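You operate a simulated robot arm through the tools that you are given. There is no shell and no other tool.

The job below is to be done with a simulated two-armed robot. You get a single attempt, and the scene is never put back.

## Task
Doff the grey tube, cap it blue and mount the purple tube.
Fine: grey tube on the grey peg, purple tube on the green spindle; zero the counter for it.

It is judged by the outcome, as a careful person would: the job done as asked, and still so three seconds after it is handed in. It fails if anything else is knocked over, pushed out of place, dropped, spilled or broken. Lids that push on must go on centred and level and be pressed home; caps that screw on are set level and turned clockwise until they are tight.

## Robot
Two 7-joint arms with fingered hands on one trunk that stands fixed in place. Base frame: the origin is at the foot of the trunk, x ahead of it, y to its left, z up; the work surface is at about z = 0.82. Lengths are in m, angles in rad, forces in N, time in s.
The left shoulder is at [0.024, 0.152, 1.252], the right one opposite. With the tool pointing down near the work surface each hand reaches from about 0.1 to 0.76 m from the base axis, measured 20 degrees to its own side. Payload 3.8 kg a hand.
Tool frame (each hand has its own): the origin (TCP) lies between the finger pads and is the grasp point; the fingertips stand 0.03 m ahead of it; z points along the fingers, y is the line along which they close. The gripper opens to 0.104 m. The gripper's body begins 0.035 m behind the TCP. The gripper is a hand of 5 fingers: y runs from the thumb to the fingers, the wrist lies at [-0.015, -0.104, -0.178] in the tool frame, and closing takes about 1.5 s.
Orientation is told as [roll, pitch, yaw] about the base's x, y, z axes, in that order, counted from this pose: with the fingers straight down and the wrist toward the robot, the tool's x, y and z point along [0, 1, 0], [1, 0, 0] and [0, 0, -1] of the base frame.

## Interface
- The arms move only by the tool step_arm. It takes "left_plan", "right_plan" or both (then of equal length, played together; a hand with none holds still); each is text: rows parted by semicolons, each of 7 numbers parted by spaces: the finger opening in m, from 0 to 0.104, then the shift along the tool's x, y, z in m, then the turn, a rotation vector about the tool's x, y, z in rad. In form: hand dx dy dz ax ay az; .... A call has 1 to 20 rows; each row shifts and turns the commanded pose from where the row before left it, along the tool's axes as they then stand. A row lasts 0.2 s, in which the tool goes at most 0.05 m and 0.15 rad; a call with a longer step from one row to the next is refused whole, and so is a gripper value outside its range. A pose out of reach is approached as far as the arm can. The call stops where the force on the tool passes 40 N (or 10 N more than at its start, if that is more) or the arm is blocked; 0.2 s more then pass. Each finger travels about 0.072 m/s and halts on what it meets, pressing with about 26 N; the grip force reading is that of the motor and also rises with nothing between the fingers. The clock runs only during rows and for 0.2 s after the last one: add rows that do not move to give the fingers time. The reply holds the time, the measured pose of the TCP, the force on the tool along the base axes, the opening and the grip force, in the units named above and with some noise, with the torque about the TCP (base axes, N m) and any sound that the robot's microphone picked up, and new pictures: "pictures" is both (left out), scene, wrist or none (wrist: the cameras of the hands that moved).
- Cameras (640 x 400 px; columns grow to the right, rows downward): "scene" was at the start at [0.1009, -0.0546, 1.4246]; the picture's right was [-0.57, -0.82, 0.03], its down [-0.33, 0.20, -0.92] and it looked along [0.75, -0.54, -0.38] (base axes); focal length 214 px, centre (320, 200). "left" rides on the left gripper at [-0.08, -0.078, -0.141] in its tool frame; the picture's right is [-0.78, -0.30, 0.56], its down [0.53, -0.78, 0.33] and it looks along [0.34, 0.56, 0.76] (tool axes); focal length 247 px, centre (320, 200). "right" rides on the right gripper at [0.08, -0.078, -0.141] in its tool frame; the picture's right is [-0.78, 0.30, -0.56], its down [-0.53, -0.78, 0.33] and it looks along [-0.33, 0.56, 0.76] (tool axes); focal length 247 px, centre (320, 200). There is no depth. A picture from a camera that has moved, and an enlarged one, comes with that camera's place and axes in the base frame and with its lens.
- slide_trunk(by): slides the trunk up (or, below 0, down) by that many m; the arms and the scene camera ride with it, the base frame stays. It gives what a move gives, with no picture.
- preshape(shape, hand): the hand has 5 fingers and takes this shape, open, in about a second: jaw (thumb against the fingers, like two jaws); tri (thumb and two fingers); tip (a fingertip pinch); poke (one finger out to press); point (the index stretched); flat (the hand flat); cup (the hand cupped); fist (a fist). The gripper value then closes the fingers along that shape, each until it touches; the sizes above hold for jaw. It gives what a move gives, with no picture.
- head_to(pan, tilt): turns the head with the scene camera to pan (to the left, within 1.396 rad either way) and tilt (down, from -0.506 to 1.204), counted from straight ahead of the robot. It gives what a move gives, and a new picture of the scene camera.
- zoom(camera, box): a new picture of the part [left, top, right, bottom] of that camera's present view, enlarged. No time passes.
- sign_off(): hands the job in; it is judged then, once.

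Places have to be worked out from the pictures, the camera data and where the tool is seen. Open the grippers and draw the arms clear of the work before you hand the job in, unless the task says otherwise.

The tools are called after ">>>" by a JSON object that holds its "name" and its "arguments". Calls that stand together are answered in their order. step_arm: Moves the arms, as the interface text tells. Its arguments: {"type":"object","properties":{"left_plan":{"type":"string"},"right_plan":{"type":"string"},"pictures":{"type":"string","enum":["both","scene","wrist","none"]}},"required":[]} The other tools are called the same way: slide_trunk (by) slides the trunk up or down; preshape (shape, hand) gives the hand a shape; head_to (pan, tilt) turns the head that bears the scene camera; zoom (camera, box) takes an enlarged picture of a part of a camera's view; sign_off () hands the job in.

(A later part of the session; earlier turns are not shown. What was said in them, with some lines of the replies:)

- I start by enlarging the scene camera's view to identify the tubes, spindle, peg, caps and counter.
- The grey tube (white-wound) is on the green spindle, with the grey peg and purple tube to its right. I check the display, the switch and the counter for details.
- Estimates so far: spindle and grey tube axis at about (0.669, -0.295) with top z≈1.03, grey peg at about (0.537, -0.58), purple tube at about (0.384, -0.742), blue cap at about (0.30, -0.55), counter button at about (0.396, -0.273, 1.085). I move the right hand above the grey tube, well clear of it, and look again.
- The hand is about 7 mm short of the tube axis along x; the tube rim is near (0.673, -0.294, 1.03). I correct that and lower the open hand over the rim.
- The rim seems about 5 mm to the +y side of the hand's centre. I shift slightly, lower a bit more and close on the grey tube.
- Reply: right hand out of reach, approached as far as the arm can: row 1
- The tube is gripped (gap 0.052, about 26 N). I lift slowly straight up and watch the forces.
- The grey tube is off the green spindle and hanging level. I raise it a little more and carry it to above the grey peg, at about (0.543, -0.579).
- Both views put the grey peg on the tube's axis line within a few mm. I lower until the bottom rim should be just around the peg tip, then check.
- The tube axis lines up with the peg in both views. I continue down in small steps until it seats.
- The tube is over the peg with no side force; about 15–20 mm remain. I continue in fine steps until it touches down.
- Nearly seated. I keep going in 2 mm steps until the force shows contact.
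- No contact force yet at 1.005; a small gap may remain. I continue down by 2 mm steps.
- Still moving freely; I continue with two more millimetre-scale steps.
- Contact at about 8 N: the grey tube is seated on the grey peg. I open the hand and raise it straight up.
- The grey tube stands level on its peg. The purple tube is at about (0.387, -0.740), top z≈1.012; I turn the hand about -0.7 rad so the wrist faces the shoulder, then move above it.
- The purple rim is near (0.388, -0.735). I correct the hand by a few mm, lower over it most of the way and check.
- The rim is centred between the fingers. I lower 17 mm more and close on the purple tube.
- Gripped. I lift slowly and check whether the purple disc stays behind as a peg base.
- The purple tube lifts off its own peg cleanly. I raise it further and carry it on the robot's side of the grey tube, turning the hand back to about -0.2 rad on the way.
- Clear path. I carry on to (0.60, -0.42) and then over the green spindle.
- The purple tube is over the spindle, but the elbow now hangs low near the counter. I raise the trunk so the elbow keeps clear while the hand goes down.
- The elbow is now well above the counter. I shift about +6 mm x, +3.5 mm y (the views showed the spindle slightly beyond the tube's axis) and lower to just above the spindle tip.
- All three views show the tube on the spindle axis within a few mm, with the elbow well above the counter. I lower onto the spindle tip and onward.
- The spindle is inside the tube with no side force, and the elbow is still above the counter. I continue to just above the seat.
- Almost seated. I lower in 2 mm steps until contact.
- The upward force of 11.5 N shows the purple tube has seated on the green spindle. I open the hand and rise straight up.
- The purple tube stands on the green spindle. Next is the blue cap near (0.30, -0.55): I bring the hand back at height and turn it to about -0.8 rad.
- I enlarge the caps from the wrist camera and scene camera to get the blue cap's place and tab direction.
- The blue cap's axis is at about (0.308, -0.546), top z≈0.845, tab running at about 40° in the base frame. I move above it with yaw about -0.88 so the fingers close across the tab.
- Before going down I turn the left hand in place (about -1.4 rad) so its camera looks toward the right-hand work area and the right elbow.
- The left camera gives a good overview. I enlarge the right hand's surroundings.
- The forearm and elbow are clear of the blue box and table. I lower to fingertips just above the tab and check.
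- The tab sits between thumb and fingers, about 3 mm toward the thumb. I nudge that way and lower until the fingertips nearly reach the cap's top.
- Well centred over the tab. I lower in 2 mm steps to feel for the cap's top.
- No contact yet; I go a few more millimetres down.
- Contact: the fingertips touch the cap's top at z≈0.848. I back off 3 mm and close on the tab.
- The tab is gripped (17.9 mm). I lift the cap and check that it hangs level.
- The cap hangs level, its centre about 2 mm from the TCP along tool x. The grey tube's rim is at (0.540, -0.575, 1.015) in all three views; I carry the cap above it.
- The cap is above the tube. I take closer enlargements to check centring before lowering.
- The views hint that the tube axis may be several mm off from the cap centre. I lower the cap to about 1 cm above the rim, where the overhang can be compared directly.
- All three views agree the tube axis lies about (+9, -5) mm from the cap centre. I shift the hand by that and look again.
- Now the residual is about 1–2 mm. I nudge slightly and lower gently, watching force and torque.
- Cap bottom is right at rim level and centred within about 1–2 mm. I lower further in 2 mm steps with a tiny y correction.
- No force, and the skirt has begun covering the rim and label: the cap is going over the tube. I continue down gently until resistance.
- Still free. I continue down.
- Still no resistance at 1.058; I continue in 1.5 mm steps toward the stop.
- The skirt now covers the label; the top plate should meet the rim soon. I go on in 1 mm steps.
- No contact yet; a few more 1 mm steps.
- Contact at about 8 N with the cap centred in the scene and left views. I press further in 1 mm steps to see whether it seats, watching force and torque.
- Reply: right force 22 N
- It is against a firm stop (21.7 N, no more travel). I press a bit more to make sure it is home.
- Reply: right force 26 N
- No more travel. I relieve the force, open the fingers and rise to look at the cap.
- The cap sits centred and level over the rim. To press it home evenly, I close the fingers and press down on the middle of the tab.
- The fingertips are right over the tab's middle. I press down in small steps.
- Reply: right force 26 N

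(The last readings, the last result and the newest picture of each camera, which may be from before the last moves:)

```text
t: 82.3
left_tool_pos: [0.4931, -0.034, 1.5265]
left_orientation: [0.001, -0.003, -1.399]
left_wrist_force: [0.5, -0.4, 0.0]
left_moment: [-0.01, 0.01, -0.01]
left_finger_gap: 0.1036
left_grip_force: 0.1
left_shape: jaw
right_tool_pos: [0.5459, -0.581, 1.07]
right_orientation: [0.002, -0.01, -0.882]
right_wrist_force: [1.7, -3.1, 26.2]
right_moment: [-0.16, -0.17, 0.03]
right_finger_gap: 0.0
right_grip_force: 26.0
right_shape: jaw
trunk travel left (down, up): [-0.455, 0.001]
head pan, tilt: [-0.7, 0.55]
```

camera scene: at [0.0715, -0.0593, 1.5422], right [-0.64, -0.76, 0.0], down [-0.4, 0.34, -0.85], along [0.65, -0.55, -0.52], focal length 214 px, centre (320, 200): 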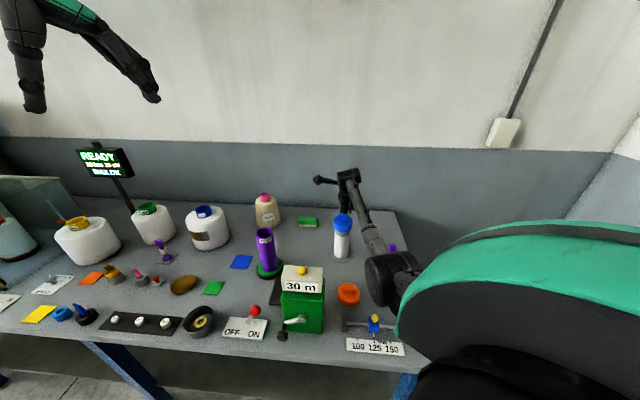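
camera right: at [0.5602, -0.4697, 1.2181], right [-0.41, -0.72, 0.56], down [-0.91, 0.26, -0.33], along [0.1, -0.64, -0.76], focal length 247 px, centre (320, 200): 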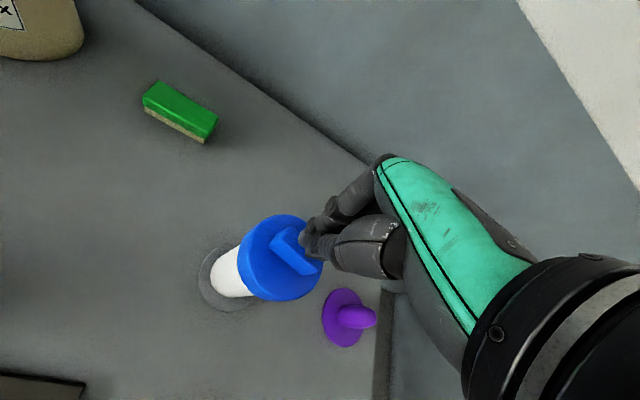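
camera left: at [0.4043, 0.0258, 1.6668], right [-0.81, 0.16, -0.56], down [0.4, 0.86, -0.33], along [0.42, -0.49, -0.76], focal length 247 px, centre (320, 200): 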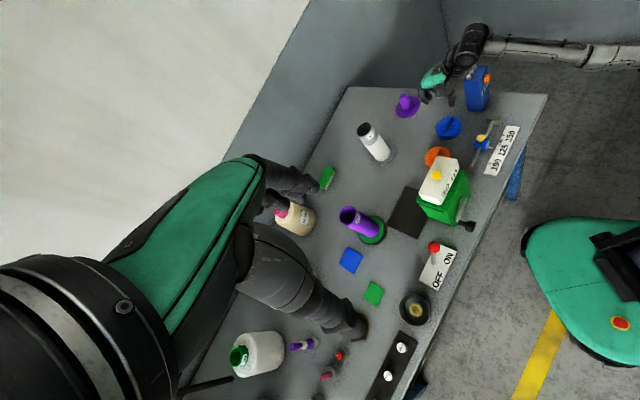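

26 N straight down on the centre with the cap firm. One slightly harder press, then I rise.

>>> {"name": "step_arm", "arguments": {"right_plan": "0 0 0 0.0015 0 0 0; 0 0 0 0.001 0 0 0; 0 0 0 0 0 0 0", "pictures": "none"}}

>>> {"name": "zoom", "arguments": {"camera": "left", "box": [350, 95, 430, 175]}}

```text
t: 83.1
left_tool_pos: [0.4921, -0.033, 1.5262]
left_orientation: [0.003, -0.006, -1.399]
left_wrist_force: [0.4, 0.3, 0.6]
left_moment: [0.01, -0.01, 0.03]
left_finger_gap: 0.1035
left_grip_force: 0.0
left_shape: jaw
right_tool_pos: [0.5461, -0.5803, 1.0707]
right_orientation: [0.006, -0.012, -0.882]
right_wrist_force: [2.6, -4.6, 33.9]
right_moment: [-0.23, -0.21, 0.02]
right_finger_gap: 0.0002
right_grip_force: 25.9
right_shape: jaw
trunk travel left (down, up): [-0.455, 0.001]
head pan, tilt: [-0.7, 0.55]
```

```text
5.00 times, centred on (390, 135) of left
camera zoom: at [0.3996, 0.0302, 1.6681], right [-0.81, 0.16, -0.56], down [0.4, 0.86, -0.33], along [0.43, -0.49, -0.76], focal length 1235 px, centre (-30, 525)
```

zoom: 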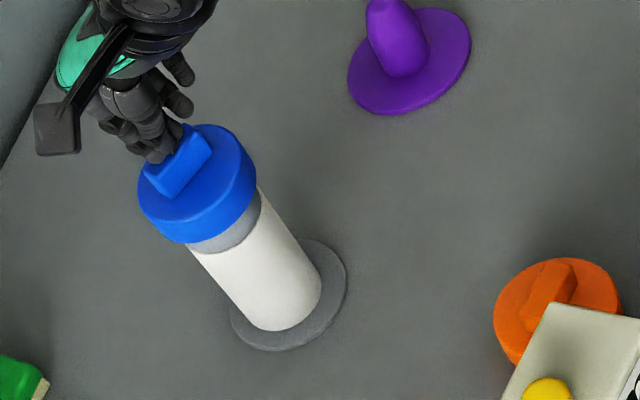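

The cap is firm at 34 N with no movement: it is home. I raise the right hand straight up, then park it out to the right, opened, so the left hand can reach the counter.

>>> {"name": "step_arm", "arguments": {"right_plan": "0 0 0 -0.01 0 0 0; 0 0 0 -0.03 0 0 0; 0 0 0 -0.04 0 0 0; 0 0 0 -0.04 0 0 0; 0.03 0 0 -0.045 0 0 0; 0.06 0 0 -0.045 0 0 0; 0.104 0 0 -0.045 0 0 0; 0.104 -0.04 0.0028 0 0 0 0; 0.104 -0.04 0.0028 0 0 0 0; 0.104 -0.04 0.0028 0 0 0 0; 0.104 -0.04 0.0028 0 0 0 0; 0.104 -0.04 0.0028 0 0 0 0; 0.104 0 0 0 0 0 0"}}

>>> {"name": "zoom", "arguments": {"camera": "scene", "box": [230, 180, 390, 340]}}

>>> {"name": "zoom", "arguments": {"camera": "left", "box": [320, 60, 540, 260]}}

```text
t: 85.9
left_tool_pos: [0.4964, -0.0372, 1.525]
left_orientation: [0.0, 0.0, -1.398]
left_wrist_force: [0.1, -0.1, -0.4]
left_moment: [-0.01, 0.02, -0.02]
left_finger_gap: 0.1037
left_grip_force: 0.0
left_shape: jaw
right_tool_pos: [0.4026, -0.7209, 1.3158]
right_orientation: [-0.001, 0.002, -0.88]
right_wrist_force: [0.5, 0.2, 0.8]
right_moment: [-0.01, 0.01, -0.02]
right_finger_gap: 0.1035
right_grip_force: 0.1
right_shape: jaw
trunk travel left (down, up): [-0.455, 0.001]
head pan, tilt: [-0.7, 0.55]
camera scene: at [0.0717, -0.0592, 1.5422], right [-0.64, -0.76, 0.0], down [-0.4, 0.34, -0.85], along [0.65, -0.55, -0.52], focal length 214 px, centre (320, 200)
camera right: at [0.4158, -0.6095, 1.4571], right [-0.41, -0.72, 0.56], down [-0.91, 0.26, -0.33], along [0.1, -0.64, -0.76], focal length 247 px, centre (320, 200)
```

scene: 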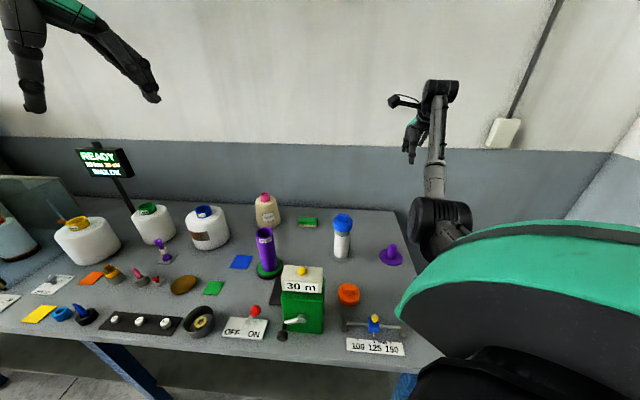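
right: 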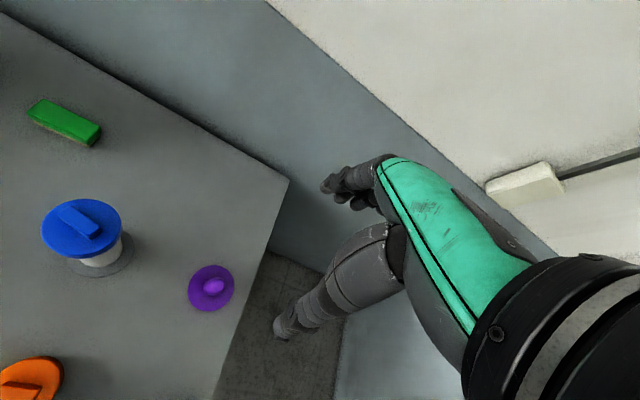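

```text
2.50 times, centred on (310, 260) of scene
camera zoom: at [0.0717, -0.0592, 1.5422], right [-0.64, -0.76, 0.0], down [-0.4, 0.34, -0.85], along [0.65, -0.55, -0.52], focal length 536 px, centre (345, 50)
```

zoom: 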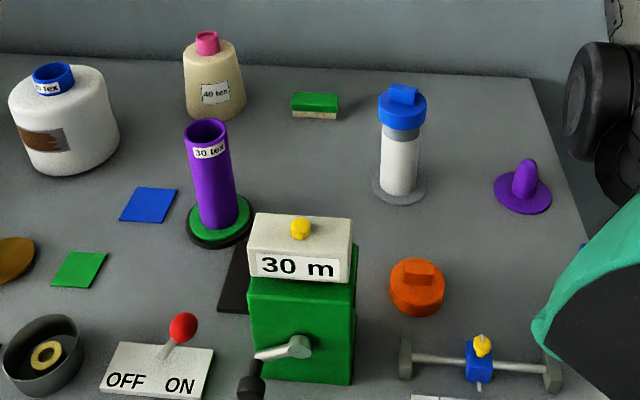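

```text
2.00 times, centred on (430, 160) of left
camera zoom: at [0.4046, 0.0257, 1.6667], right [-0.82, 0.16, -0.56], down [0.39, 0.86, -0.33], along [0.42, -0.49, -0.76], focal length 494 px, centre (100, 280)
```

zoom: 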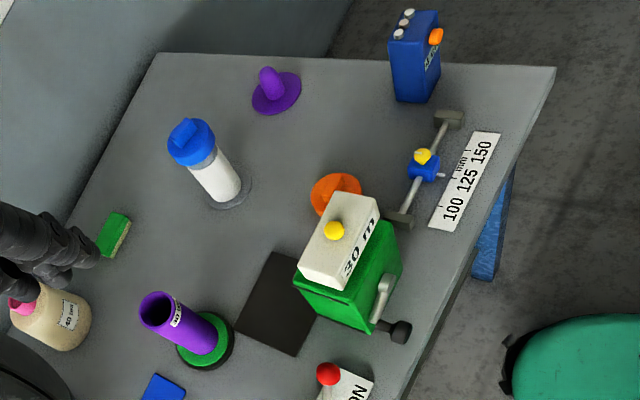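

The layout looks right: the cap is on the grey tube, purple on the spindle, and the counter still reads 30 m. The button is at about (0.399, -0.274, 1.08); I bring the left hand, closed, above it.

>>> {"name": "step_arm", "arguments": {"left_plan": "0.08 0 0 0 0 0 -0.1375; 0.05 0 0 0 0 0 -0.1375; 0.02 0 0 0 0 0 -0.1375; 0 0 0 0 0 0 -0.1375; 0 -0.0287 0.01425 0.034 0 0 0; 0 -0.0287 0.01425 0.034 0 0 0; 0 -0.0287 0.01425 0.034 0 0 0; 0 -0.0287 0.01425 0.034 0 0 0; 0 -0.0287 0.01425 0.034 0 0 0; 0 -0.0287 0.01425 0.034 0 0 0; 0 -0.0287 0.01425 0.034 0 0 0; 0 -0.0287 0.01425 0.034 0 0 0; 0 0 0 0 0 0 0; 0 0 0 0 0 0 0"}}

>>> {"name": "zoom", "arguments": {"camera": "scene", "box": [230, 140, 390, 340]}}

```text
t: 88.9
left_tool_pos: [0.3999, -0.2744, 1.2549]
left_orientation: [-0.001, -0.003, -0.849]
left_wrist_force: [0.5, 0.7, -0.7]
left_moment: [0.01, -0.01, -0.03]
left_finger_gap: 0.0
left_grip_force: 26.8
left_shape: jaw
right_tool_pos: [0.4033, -0.7206, 1.316]
right_orientation: [0.0, 0.0, -0.881]
right_wrist_force: [0.0, -0.8, -0.6]
right_moment: [-0.01, -0.01, 0.02]
right_finger_gap: 0.1036
right_grip_force: 0.0
right_shape: jaw
trunk travel left (down, up): [-0.455, 0.001]
head pan, tilt: [-0.7, 0.55]
camera scene: at [0.0715, -0.0588, 1.5422], right [-0.64, -0.76, 0.0], down [-0.4, 0.34, -0.85], along [0.65, -0.55, -0.52], focal length 214 px, centre (320, 200)
camera left: at [0.2884, -0.2688, 1.3968], right [-0.78, -0.29, -0.56], down [-0.11, 0.94, -0.33], along [0.62, -0.2, -0.76], focal length 247 px, centre (320, 200)
```

scene: 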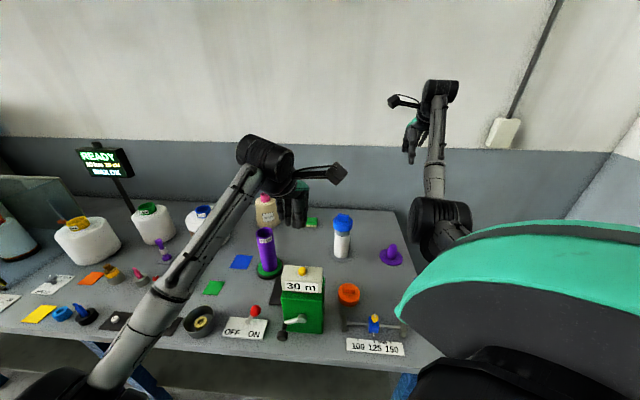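
left: 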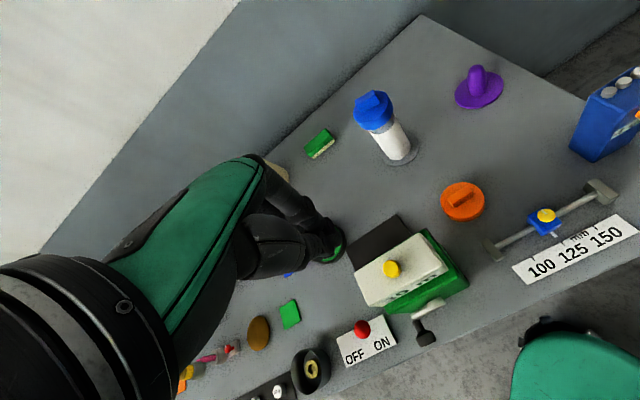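

```text
2.00 times, centred on (310, 240) of scene
camera zoom: at [0.0715, -0.0588, 1.5422], right [-0.64, -0.76, 0.0], down [-0.4, 0.34, -0.85], along [0.65, -0.55, -0.52], focal length 429 px, centre (340, 120)
```

zoom: 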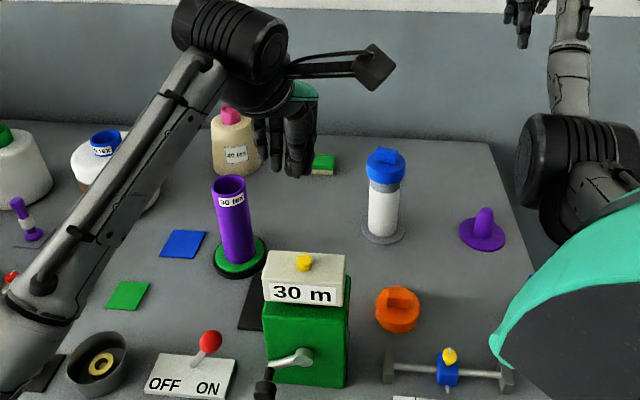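

The left hand is over the button within 2 mm. I lower to just above it and check.

>>> {"name": "step_arm", "arguments": {"left_plan": "0 0 0.0018 0.03 0 0 0; 0 0 0 0.035 0 0 0; 0 0 0 0.035 0 0 0; 0 0 0 0.02 0 0 0; 0 0 0 0 0 0 0"}}

>>> {"name": "zoom", "arguments": {"camera": "scene", "box": [270, 200, 350, 310]}}

>>> {"name": "zoom", "arguments": {"camera": "left", "box": [240, 180, 440, 340]}}

```text
t: 90.1
left_tool_pos: [0.4045, -0.2724, 1.1347]
left_orientation: [0.009, -0.001, -0.843]
left_wrist_force: [0.3, 0.4, 0.8]
left_moment: [-0.02, -0.01, 0.01]
left_finger_gap: 0.0002
left_grip_force: 26.0
left_shape: jaw
right_tool_pos: [0.4032, -0.7219, 1.3155]
right_orientation: [0.0, 0.002, -0.881]
right_wrist_force: [0.0, 0.6, 0.1]
right_moment: [0.03, 0.0, -0.06]
right_finger_gap: 0.1036
right_grip_force: 0.1
right_shape: jaw
trunk travel left (down, up): [-0.455, 0.001]
head pan, tilt: [-0.7, 0.55]
camera scene: at [0.0714, -0.0595, 1.5422], right [-0.64, -0.76, 0.0], down [-0.4, 0.34, -0.85], along [0.65, -0.55, -0.52], focal length 214 px, centre (320, 200)
camera left: at [0.293, -0.2679, 1.2752], right [-0.77, -0.29, -0.56], down [-0.12, 0.94, -0.33], along [0.63, -0.19, -0.76], focal length 247 px, centre (320, 200)
```

scene: 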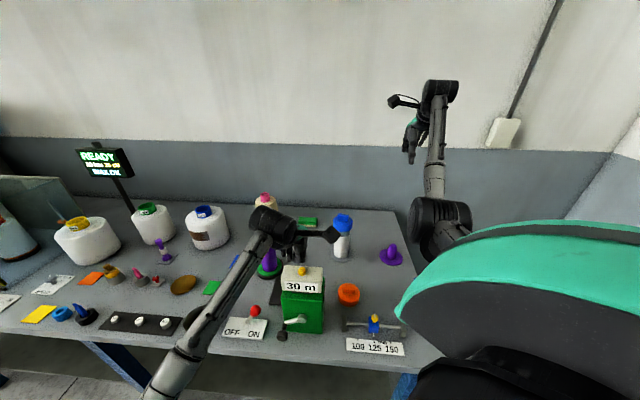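
left: 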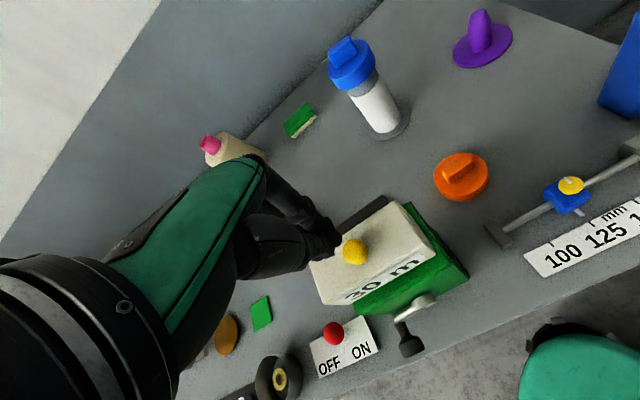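

```text
3.64 times, centred on (310, 255) of scene
camera zoom: at [0.0714, -0.0595, 1.5422], right [-0.64, -0.76, 0.0], down [-0.4, 0.34, -0.85], along [0.65, -0.55, -0.52], focal length 780 px, centre (356, 0)
```

zoom: 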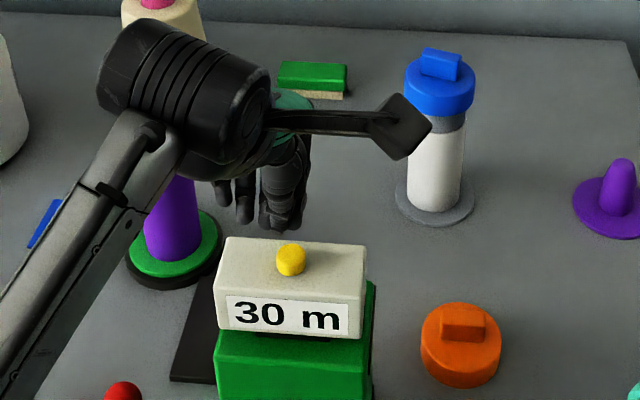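

```text
2.50 times, centred on (340, 260) of left
camera zoom: at [0.293, -0.2679, 1.2752], right [-0.77, -0.29, -0.56], down [-0.12, 0.94, -0.33], along [0.63, -0.19, -0.76], focal length 617 px, centre (270, 50)
```

zoom: 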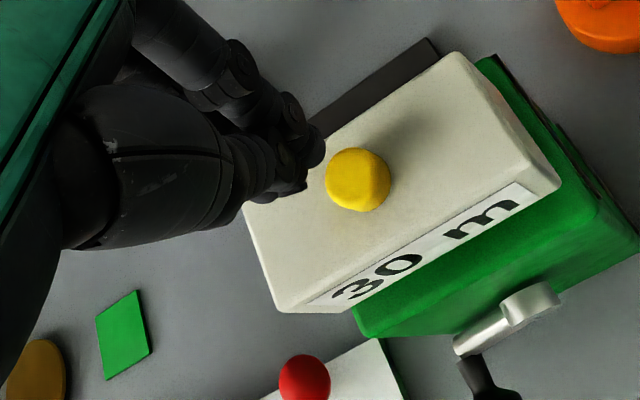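

The fingertips are about 5–6 mm off along tool x (the arm drifted slightly). I correct and lower a little.

>>> {"name": "step_arm", "arguments": {"left_plan": "0 -0.006 0 0 0 0 0; 0 0 0 0.008 0 0 0; 0 0 0 0 0 0 0; 0 0 0 0 0 0 0"}}

>>> {"name": "zoom", "arguments": {"camera": "scene", "box": [270, 200, 350, 310]}}

>>> {"name": "zoom", "arguments": {"camera": "left", "box": [240, 180, 440, 340]}}

```text
t: 91.1
left_tool_pos: [0.41, -0.2687, 1.1274]
left_orientation: [0.023, -0.006, -0.831]
left_wrist_force: [0.8, 1.0, -1.3]
left_moment: [-0.04, -0.02, -0.03]
left_finger_gap: 0.0
left_grip_force: 25.7
left_shape: jaw
right_tool_pos: [0.4029, -0.7214, 1.315]
right_orientation: [0.0, 0.002, -0.879]
right_wrist_force: [-0.7, 0.8, 0.3]
right_moment: [0.01, 0.01, -0.01]
right_finger_gap: 0.1036
right_grip_force: 0.1
right_shape: jaw
trunk travel left (down, up): [-0.455, 0.001]
head pan, tilt: [-0.7, 0.55]
camera scene: at [0.0714, -0.0595, 1.5422], right [-0.64, -0.76, 0.0], down [-0.4, 0.34, -0.85], along [0.65, -0.55, -0.52], focal length 214 px, centre (320, 200)
camera left: at [0.2954, -0.2677, 1.2669], right [-0.76, -0.3, -0.58], down [-0.12, 0.94, -0.32], along [0.64, -0.18, -0.75], focal length 247 px, centre (320, 200)
```

scene: 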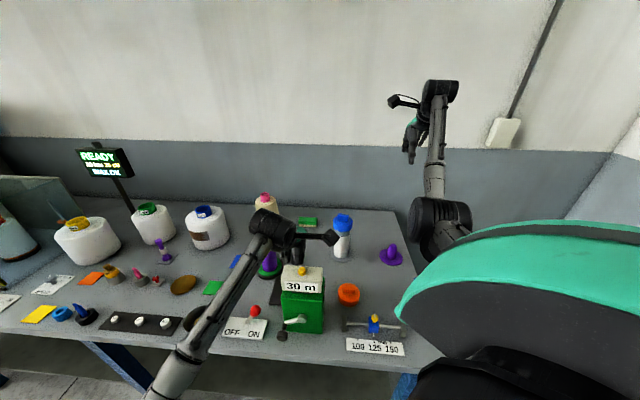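
left: 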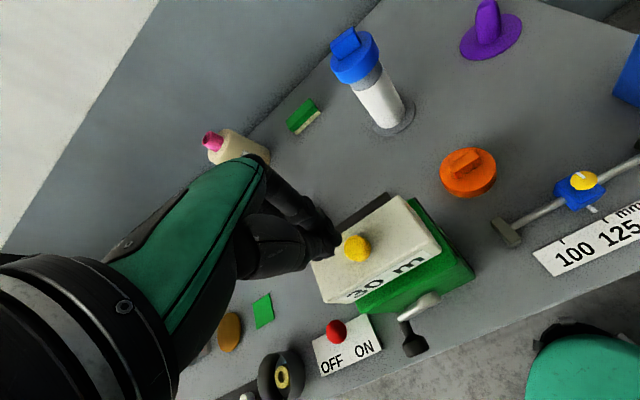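

```text
3.64 times, centred on (310, 255) of scene
camera zoom: at [0.0714, -0.0595, 1.5422], right [-0.64, -0.76, 0.0], down [-0.4, 0.34, -0.85], along [0.65, -0.55, -0.52], focal length 780 px, centre (356, 0)
```

zoom: 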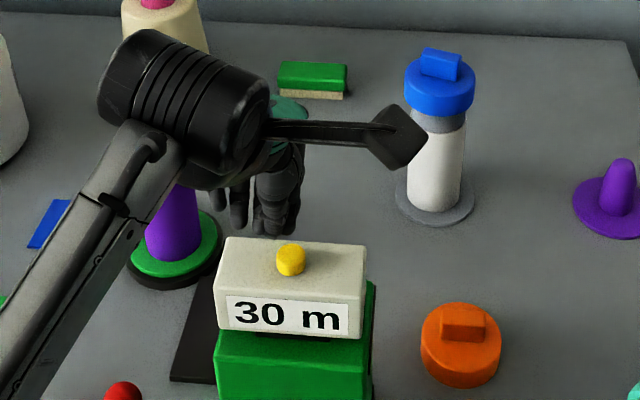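

```text
2.50 times, centred on (340, 260) of left
camera zoom: at [0.2954, -0.2677, 1.2669], right [-0.76, -0.3, -0.58], down [-0.12, 0.94, -0.32], along [0.64, -0.18, -0.75], focal length 617 px, centre (270, 50)
```

zoom: 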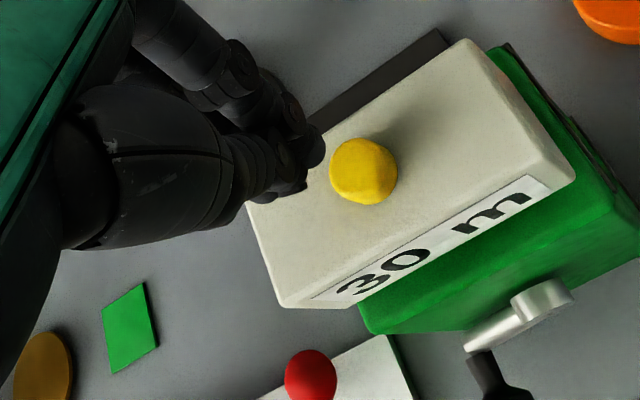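

The left arm is drifting near a joint limit at this height with the trunk up. I raise the hand again and lower the trunk by 0.13 m instead, so the arm works in its comfortable range.

>>> {"name": "step_arm", "arguments": {"left_plan": "0 0 0 -0.03 0 0 0; 0 0 0 -0.035 0 0 0; 0 0.006 0 -0.035 0 0 0; 0 0 0 -0.03 0 0 0; 0 0 0 -0.03 0 0 0; 0 0 0 0 0 0 0; 0 0 0 0 0 0 0", "pictures": "none"}}

>>> {"name": "slide_trunk", "arguments": {"by": -0.13}}

>>> {"name": "head_to", "arguments": {"pan": -0.65, "tilt": 0.45}}

>>> {"name": "zoom", "arguments": {"camera": "scene", "box": [250, 180, 370, 300]}}

>>> {"name": "zoom", "arguments": {"camera": "left", "box": [240, 180, 440, 340]}}

```text
t: 92.7
left_tool_pos: [0.3992, -0.2766, 1.286]
left_orientation: [-0.001, 0.0, -0.846]
left_wrist_force: [-0.5, 0.4, 0.9]
left_moment: [0.02, 0.01, -0.02]
left_finger_gap: 0.0
left_grip_force: 26.0
left_shape: jaw
right_tool_pos: [0.4027, -0.7215, 1.3157]
right_orientation: [0.001, 0.001, -0.88]
right_wrist_force: [-0.1, -1.0, -0.7]
right_moment: [-0.01, -0.02, 0.04]
right_finger_gap: 0.1035
right_grip_force: 0.1
right_shape: jaw
trunk travel left (down, up): [-0.455, 0.001]
head pan, tilt: [-0.7, 0.55]
```

```text
t: 94.3
left_tool_pos: [0.3993, -0.2763, 1.1544]
left_orientation: [-0.002, -0.002, -0.847]
left_wrist_force: [0.3, -0.1, -0.1]
left_moment: [0.01, 0.0, 0.01]
left_finger_gap: 0.0
left_grip_force: 26.3
left_shape: jaw
right_tool_pos: [0.4034, -0.721, 1.1868]
right_orientation: [0.0, 0.0, -0.881]
right_wrist_force: [0.5, 0.1, 0.1]
right_moment: [0.02, -0.02, -0.01]
right_finger_gap: 0.1036
right_grip_force: 0.0
right_shape: jaw
trunk travel left (down, up): [-0.325, 0.131]
head pan, tilt: [-0.7, 0.55]
```

```text
t: 95.0
left_tool_pos: [0.3988, -0.2763, 1.1555]
left_orientation: [-0.001, -0.001, -0.848]
left_wrist_force: [-0.1, -0.1, -0.4]
left_moment: [0.0, -0.01, -0.03]
left_finger_gap: 0.0001
left_grip_force: 25.9
left_shape: jaw
right_tool_pos: [0.4014, -0.7211, 1.186]
right_orientation: [0.0, 0.003, -0.883]
right_wrist_force: [-0.3, 0.3, 0.4]
right_moment: [0.03, 0.02, -0.02]
right_finger_gap: 0.1037
right_grip_force: 0.0
right_shape: jaw
trunk travel left (down, up): [-0.325, 0.131]
head pan, tilt: [-0.649, 0.45]
camera scene: at [0.0971, -0.0571, 1.4157], right [-0.6, -0.8, 0.03], down [-0.39, 0.26, -0.88], along [0.7, -0.54, -0.47], focal length 214 px, centre (320, 200)
```

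scene: 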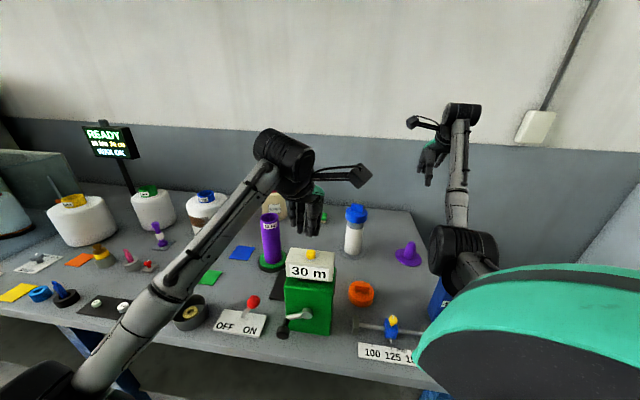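

```text
3.33 times, centred on (310, 240) of scene
camera zoom: at [0.0971, -0.0571, 1.4157], right [-0.6, -0.8, 0.03], down [-0.39, 0.26, -0.88], along [0.7, -0.54, -0.47], focal length 715 px, centre (353, 67)
```

zoom: 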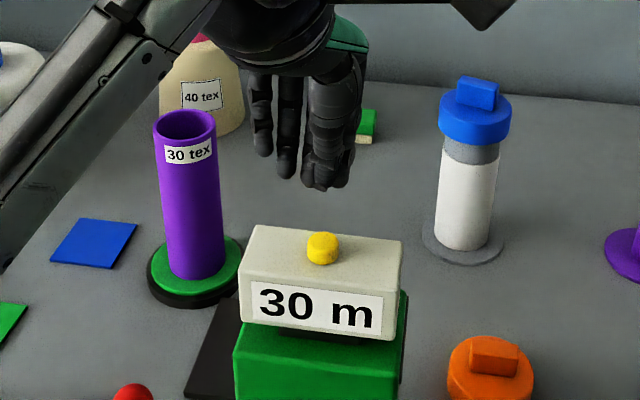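

```text
2.50 times, centred on (340, 260) of left
camera zoom: at [0.2888, -0.2703, 1.2976], right [-0.78, -0.29, -0.56], down [-0.11, 0.94, -0.33], along [0.62, -0.2, -0.76], focal length 617 px, centre (270, 50)
```

zoom: 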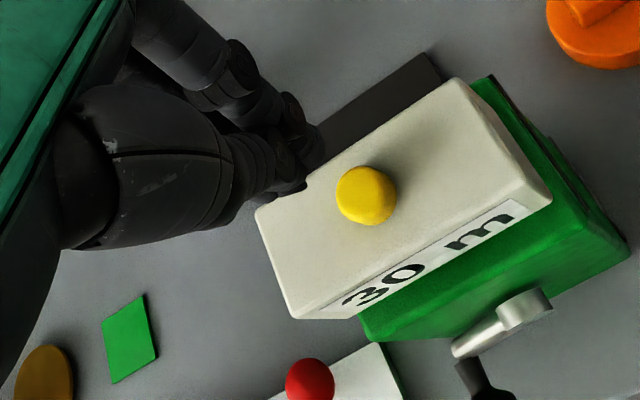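

The hand is now exactly over the button with no drift. I descend and press it gently.

>>> {"name": "step_arm", "arguments": {"left_plan": "0 0 0 0.015 0 0 0; 0 0 0 0.01 0 0 0; 0 0 0 0.004 0 0 0; 0 0 0 0.003 0 0 0; 0 0 0 0 0 0 0"}}

>>> {"name": "zoom", "arguments": {"camera": "scene", "box": [270, 200, 350, 290]}}

>>> {"name": "zoom", "arguments": {"camera": "left", "box": [240, 180, 440, 340]}}

```text
t: 96.2
left_tool_pos: [0.3994, -0.277, 1.1228]
left_orientation: [0.001, 0.0, -0.848]
left_wrist_force: [0.1, 0.0, -0.2]
left_moment: [-0.01, 0.0, 0.0]
left_finger_gap: 0.0001
left_grip_force: 26.2
left_shape: jaw
right_tool_pos: [0.4032, -0.72, 1.1864]
right_orientation: [0.001, 0.002, -0.883]
right_wrist_force: [-0.2, -0.1, -0.7]
right_moment: [-0.02, 0.0, -0.01]
right_finger_gap: 0.1037
right_grip_force: 0.0
right_shape: jaw
trunk travel left (down, up): [-0.325, 0.131]
head pan, tilt: [-0.649, 0.45]
camera scene: at [0.0973, -0.0572, 1.4158], right [-0.6, -0.8, 0.03], down [-0.39, 0.26, -0.88], along [0.7, -0.54, -0.47], focal length 214 px, centre (320, 200)
camera left: at [0.2887, -0.2701, 1.2655], right [-0.78, -0.29, -0.56], down [-0.11, 0.94, -0.33], along [0.62, -0.2, -0.76], focal length 247 px, centre (320, 200)
```

scene: 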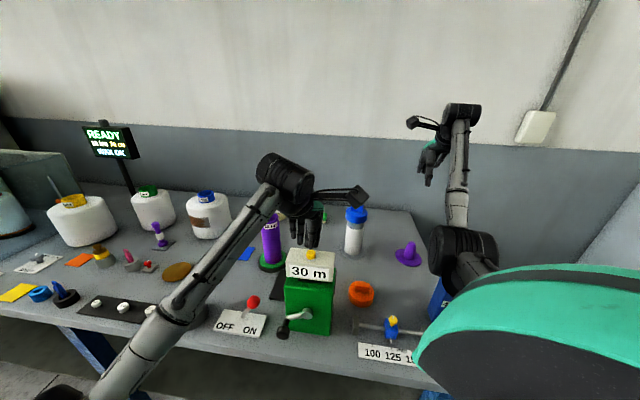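
left: 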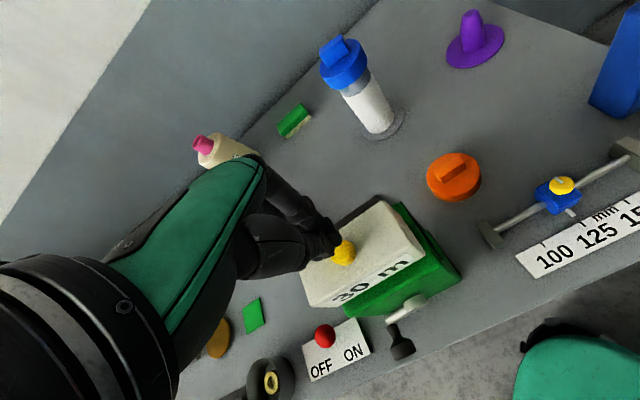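

```text
4.44 times, centred on (310, 245) of scene
camera zoom: at [0.0973, -0.0572, 1.4158], right [-0.6, -0.8, 0.03], down [-0.39, 0.26, -0.88], along [0.7, -0.54, -0.47], focal length 953 px, centre (364, 0)
```

zoom: 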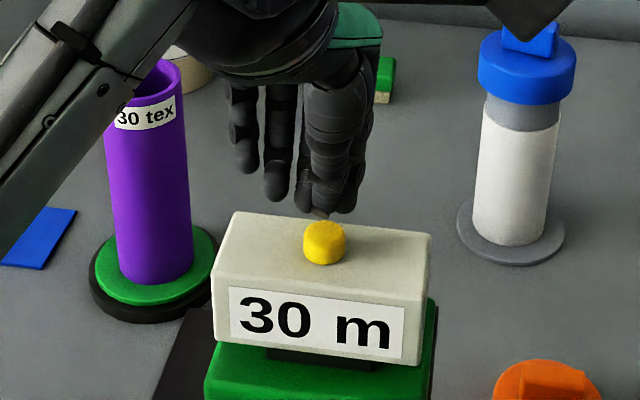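

```text
2.50 times, centred on (340, 260) of left
camera zoom: at [0.2887, -0.2701, 1.2655], right [-0.78, -0.29, -0.56], down [-0.11, 0.94, -0.33], along [0.62, -0.2, -0.76], focal length 617 px, centre (270, 50)
```

zoom: 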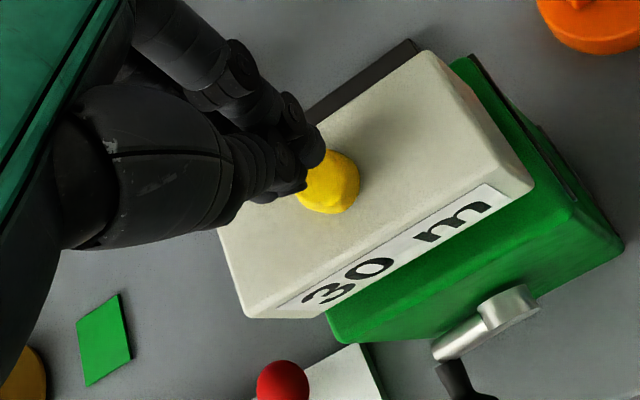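

The fingertips are just above the button. I press in 2 mm steps.

>>> {"name": "step_arm", "arguments": {"left_plan": "0 0 0 0.003 0 0 0; 0 0 0 0.003 0 0 0; 0 0 0 0.002 0 0 0; 0 0 0 0.002 0 0 0; 0 0 0 0 0 0 0", "pictures": "none"}}

>>> {"name": "zoom", "arguments": {"camera": "scene", "box": [270, 200, 350, 290]}}

```text
t: 97.4
left_tool_pos: [0.3992, -0.2769, 1.1136]
left_orientation: [-0.003, 0.0, -0.85]
left_wrist_force: [0.7, 0.6, -0.7]
left_moment: [-0.02, 0.01, 0.02]
left_finger_gap: 0.0003
left_grip_force: 25.6
left_shape: jaw
right_tool_pos: [0.4017, -0.7202, 1.1869]
right_orientation: [0.0, 0.0, -0.881]
right_wrist_force: [-0.3, -0.5, 0.1]
right_moment: [0.02, 0.02, 0.01]
right_finger_gap: 0.1036
right_grip_force: 0.1
right_shape: jaw
trunk travel left (down, up): [-0.325, 0.131]
head pan, tilt: [-0.649, 0.45]
```

```text
4.44 times, centred on (310, 245) of scene
camera zoom: at [0.0973, -0.0572, 1.4157], right [-0.6, -0.8, 0.03], down [-0.39, 0.26, -0.88], along [0.7, -0.54, -0.47], focal length 953 px, centre (364, 0)
```

zoom: 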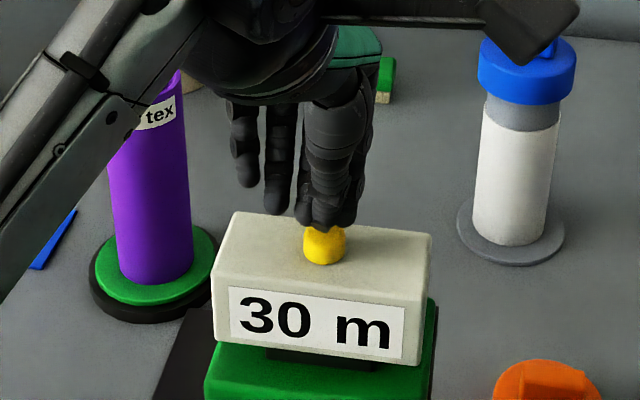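

Tips are at the button's back edge height; no force yet. I continue pressing.

>>> {"name": "step_arm", "arguments": {"left_plan": "0 0 0 0.002 0 0 0; 0 0 0 0.002 0 0 0; 0 0 0 0.002 0 0 0; 0 0 0 0 0 0 0", "pictures": "none"}}

>>> {"name": "zoom", "arguments": {"camera": "scene", "box": [270, 200, 350, 290]}}

>>> {"name": "zoom", "arguments": {"camera": "left", "box": [240, 180, 440, 340]}}

```text
t: 98.4
left_tool_pos: [0.3992, -0.2766, 1.1075]
left_orientation: [0.0, 0.0, -0.847]
left_wrist_force: [-0.4, -1.0, 0.8]
left_moment: [0.02, -0.03, 0.0]
left_finger_gap: 0.0002
left_grip_force: 25.5
left_shape: jaw
right_tool_pos: [0.402, -0.72, 1.1869]
right_orientation: [-0.001, 0.003, -0.881]
right_wrist_force: [-0.2, 0.1, -0.2]
right_moment: [0.03, 0.01, -0.01]
right_finger_gap: 0.1037
right_grip_force: 0.1
right_shape: jaw
trunk travel left (down, up): [-0.325, 0.131]
head pan, tilt: [-0.649, 0.45]
```

```text
4.44 times, centred on (310, 245) of scene
camera zoom: at [0.0972, -0.0571, 1.4158], right [-0.6, -0.8, 0.03], down [-0.39, 0.26, -0.88], along [0.7, -0.54, -0.47], focal length 953 px, centre (364, 0)
```

zoom: 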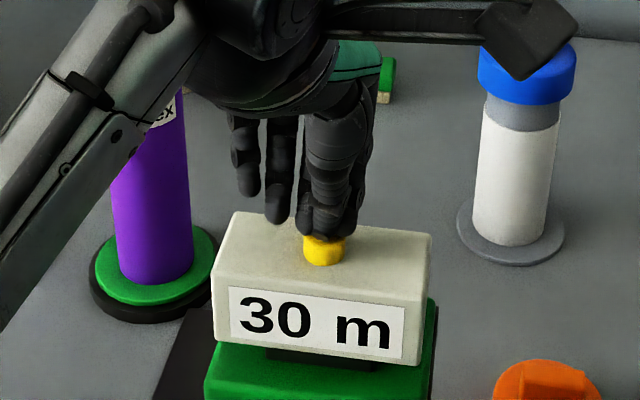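

```text
2.50 times, centred on (340, 260) of left
camera zoom: at [0.289, -0.2706, 1.2499], right [-0.78, -0.29, -0.56], down [-0.11, 0.94, -0.33], along [0.62, -0.2, -0.76], focal length 617 px, centre (270, 50)
```

zoom: 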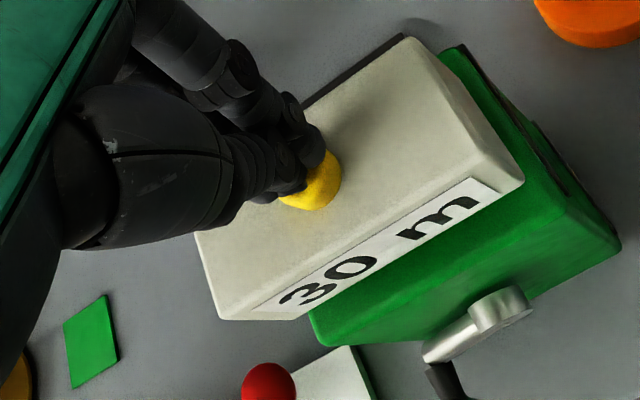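

>>> {"name": "step_arm", "arguments": {"left_plan": "0 0 0 0.002 0 0 0; 0 0 0 0.002 0 0 0; 0 0 0 0.0015 0 0 0; 0 0 0 0 0 0 0", "pictures": "none"}}

>>> {"name": "zoom", "arguments": {"camera": "scene", "box": [270, 200, 350, 290]}}

```text
t: 99.4
left_tool_pos: [0.4004, -0.2763, 1.1031]
left_orientation: [-0.001, -0.002, -0.848]
left_wrist_force: [1.1, -0.3, 3.7]
left_moment: [0.03, -0.08, 0.01]
left_finger_gap: 0.0
left_grip_force: 26.1
left_shape: jaw
right_tool_pos: [0.4008, -0.7192, 1.1855]
right_orientation: [0.002, 0.0, -0.883]
right_wrist_force: [0.2, 0.3, 0.4]
right_moment: [0.01, 0.01, 0.0]
right_finger_gap: 0.1037
right_grip_force: 0.0
right_shape: jaw
trunk travel left (down, up): [-0.325, 0.131]
head pan, tilt: [-0.649, 0.45]
heard: click
```

```text
4.44 times, centred on (310, 245) of scene
camera zoom: at [0.0972, -0.057, 1.4158], right [-0.6, -0.8, 0.03], down [-0.39, 0.26, -0.88], along [0.7, -0.54, -0.47], focal length 953 px, centre (364, 0)
```

zoom: 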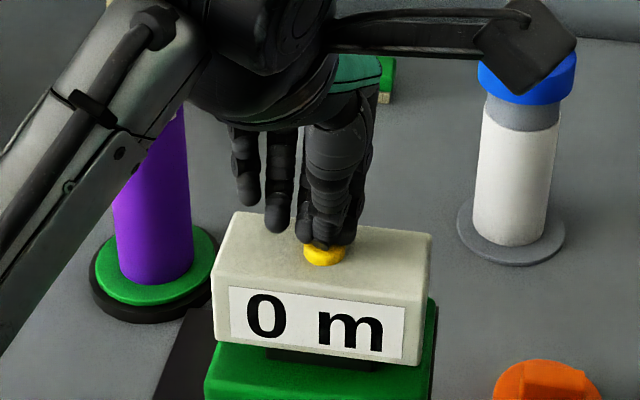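

Click heard and the counter reads 0 m. I lift the left hand straight up, open it and draw it back, and raise the right hand further too.

>>> {"name": "step_arm", "arguments": {"left_plan": "0 0 0 -0.01 0 0 0; 0 0 0 -0.03 0 0 0; 0 0 0 -0.04 0 0 0; 0 0 0 -0.04 0 0 0; 0.03 0 0 -0.04 0 0 0; 0.06 0.0287 -0.01425 -0.03 0 0 0; 0.104 0.0287 -0.01425 -0.03 0 0 0; 0.104 0.0287 -0.01425 -0.02 0 0 0; 0.104 0.0287 -0.01425 -0.02 0 0 0; 0.104 0.0287 -0.01425 0 0 0 0; 0.104 0.0287 -0.01425 0 0 0 0; 0.104 0.0287 -0.01425 0 0 0 0; 0.104 0.0287 -0.01425 0 0 0 0; 0.104 0 0 0 0 0 0", "right_plan": "0.104 0 0 -0.02 0 0 0; 0.104 0 0 -0.03 0 0 0; 0.104 0 0 -0.03 0 0 0; 0.104 0 0 -0.03 0 0 0; 0.104 0 0 -0.03 0 0 0; 0.104 0 0 0 0 0 0; 0.104 0 0 0 0 0 0; 0.104 0 0 0 0 0 0; 0.104 0 0 0 0 0 0; 0.104 0 0 0 0 0 0; 0.104 0 0 0 0 0 0; 0.104 0 0 0 0 0 0; 0.104 0 0 0 0 0 0; 0.104 0 0 0 0 0 0"}}

>>> {"name": "zoom", "arguments": {"camera": "scene", "box": [230, 180, 430, 340]}}

>>> {"name": "zoom", "arguments": {"camera": "scene", "box": [320, 190, 390, 270]}}

```text
t: 102.4
left_tool_pos: [0.4975, -0.0393, 1.3625]
left_orientation: [0.003, 0.002, -0.849]
left_wrist_force: [-0.2, -0.6, 0.4]
left_moment: [0.0, 0.01, 0.01]
left_finger_gap: 0.1038
left_grip_force: 0.1
left_shape: jaw
right_tool_pos: [0.4013, -0.7205, 1.3272]
right_orientation: [0.001, 0.002, -0.882]
right_wrist_force: [-0.1, 0.5, -0.1]
right_moment: [0.01, -0.01, 0.01]
right_finger_gap: 0.1034
right_grip_force: 0.0
right_shape: jaw
trunk travel left (down, up): [-0.325, 0.131]
head pan, tilt: [-0.649, 0.45]
camera scene: at [0.0971, -0.0575, 1.4157], right [-0.6, -0.8, 0.03], down [-0.39, 0.26, -0.88], along [0.7, -0.54, -0.47], focal length 214 px, centre (320, 200)
camera right: at [0.414, -0.6088, 1.4677], right [-0.41, -0.72, 0.56], down [-0.91, 0.26, -0.33], along [0.1, -0.64, -0.76], focal length 247 px, centre (320, 200)
camera left: at [0.3871, -0.0329, 1.5045], right [-0.78, -0.29, -0.56], down [-0.11, 0.94, -0.33], along [0.62, -0.2, -0.76], focal length 247 px, centre (320, 200)
```

scene: 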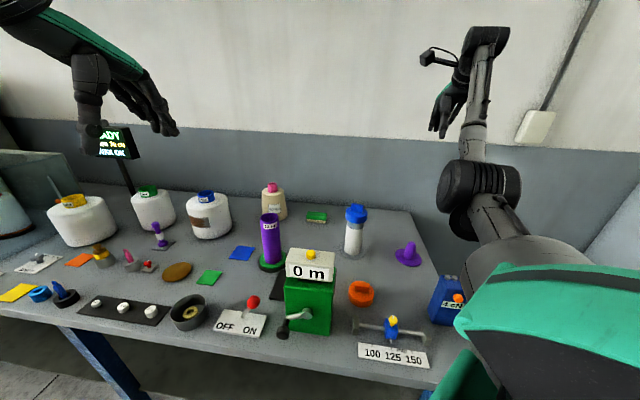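
right: 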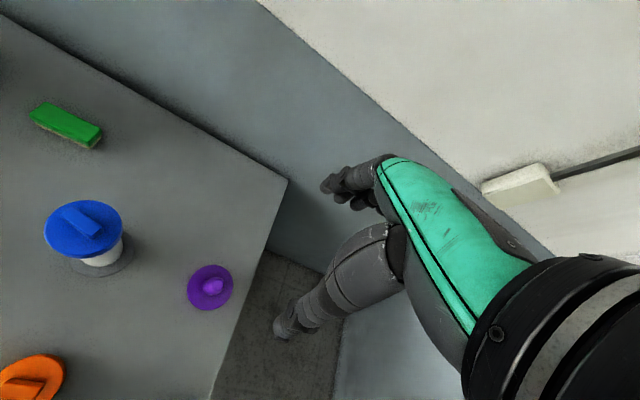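
left: 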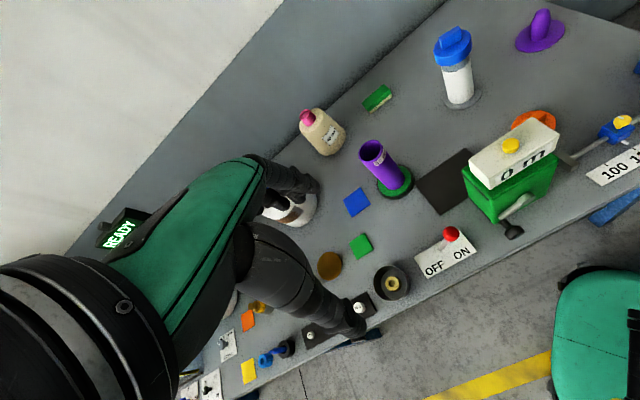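

```text
2.50 times, centred on (330, 260) of scene
camera zoom: at [0.0971, -0.0575, 1.4157], right [-0.6, -0.8, 0.03], down [-0.39, 0.26, -0.88], along [0.7, -0.54, -0.47], focal length 536 px, centre (295, 50)
```

zoom: 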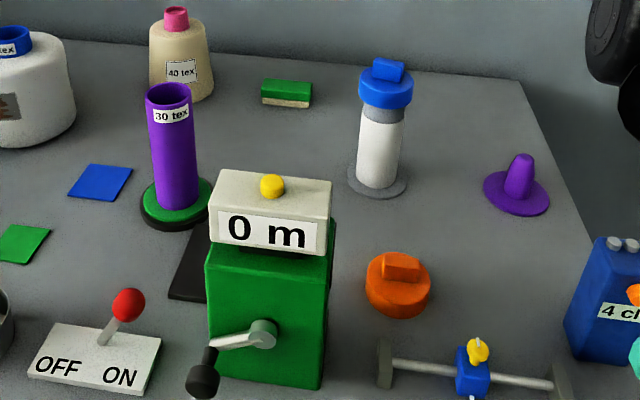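

```text
5.00 times, centred on (355, 230) of scene
camera zoom: at [0.0971, -0.0575, 1.4157], right [-0.6, -0.8, 0.03], down [-0.39, 0.26, -0.88], along [0.7, -0.54, -0.47], focal length 1072 px, centre (145, 50)
```

zoom: 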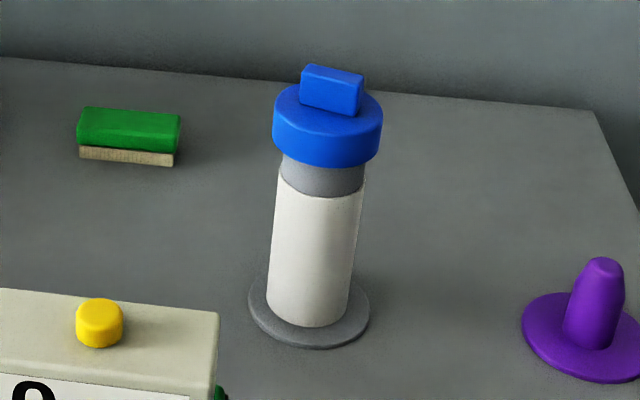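

The counter reads 0 m, the grey tube stands on the grey peg with the blue cap level and fully down, and the purple tube is on the green spindle. Nothing else has moved, and both hands are open and clear, so I hand the job in.

>>> {"name": "sign_off", "arguments": {}}

```text
The job is handed in.
```

The job is done and handed in; I haven't seen how it was judged.

- **Grey tube:** it is off the green spindle and seated on the grey peg, where I felt it touch bottom.
- **Blue cap:** it is on the grey tube, level and centred to about 1–2 mm. I pressed it at up to 34 N and it did not move further. It slid on freely and I saw no threads, so I treated it as a push-on lid and did not turn it.
- **Purple tube:** it is off its own peg and seated on the green spindle at the same height the grey tube had been.
- **Counter:** I pressed the yellow button after mounting the purple tube. It clicked, and the display went from 30 m to 0 m.

Nothing else looked moved in the last pictures. The switch lever was leaning toward ON from the start, and I left it alone because you didn't mention it. Both hands are open and drawn clear.
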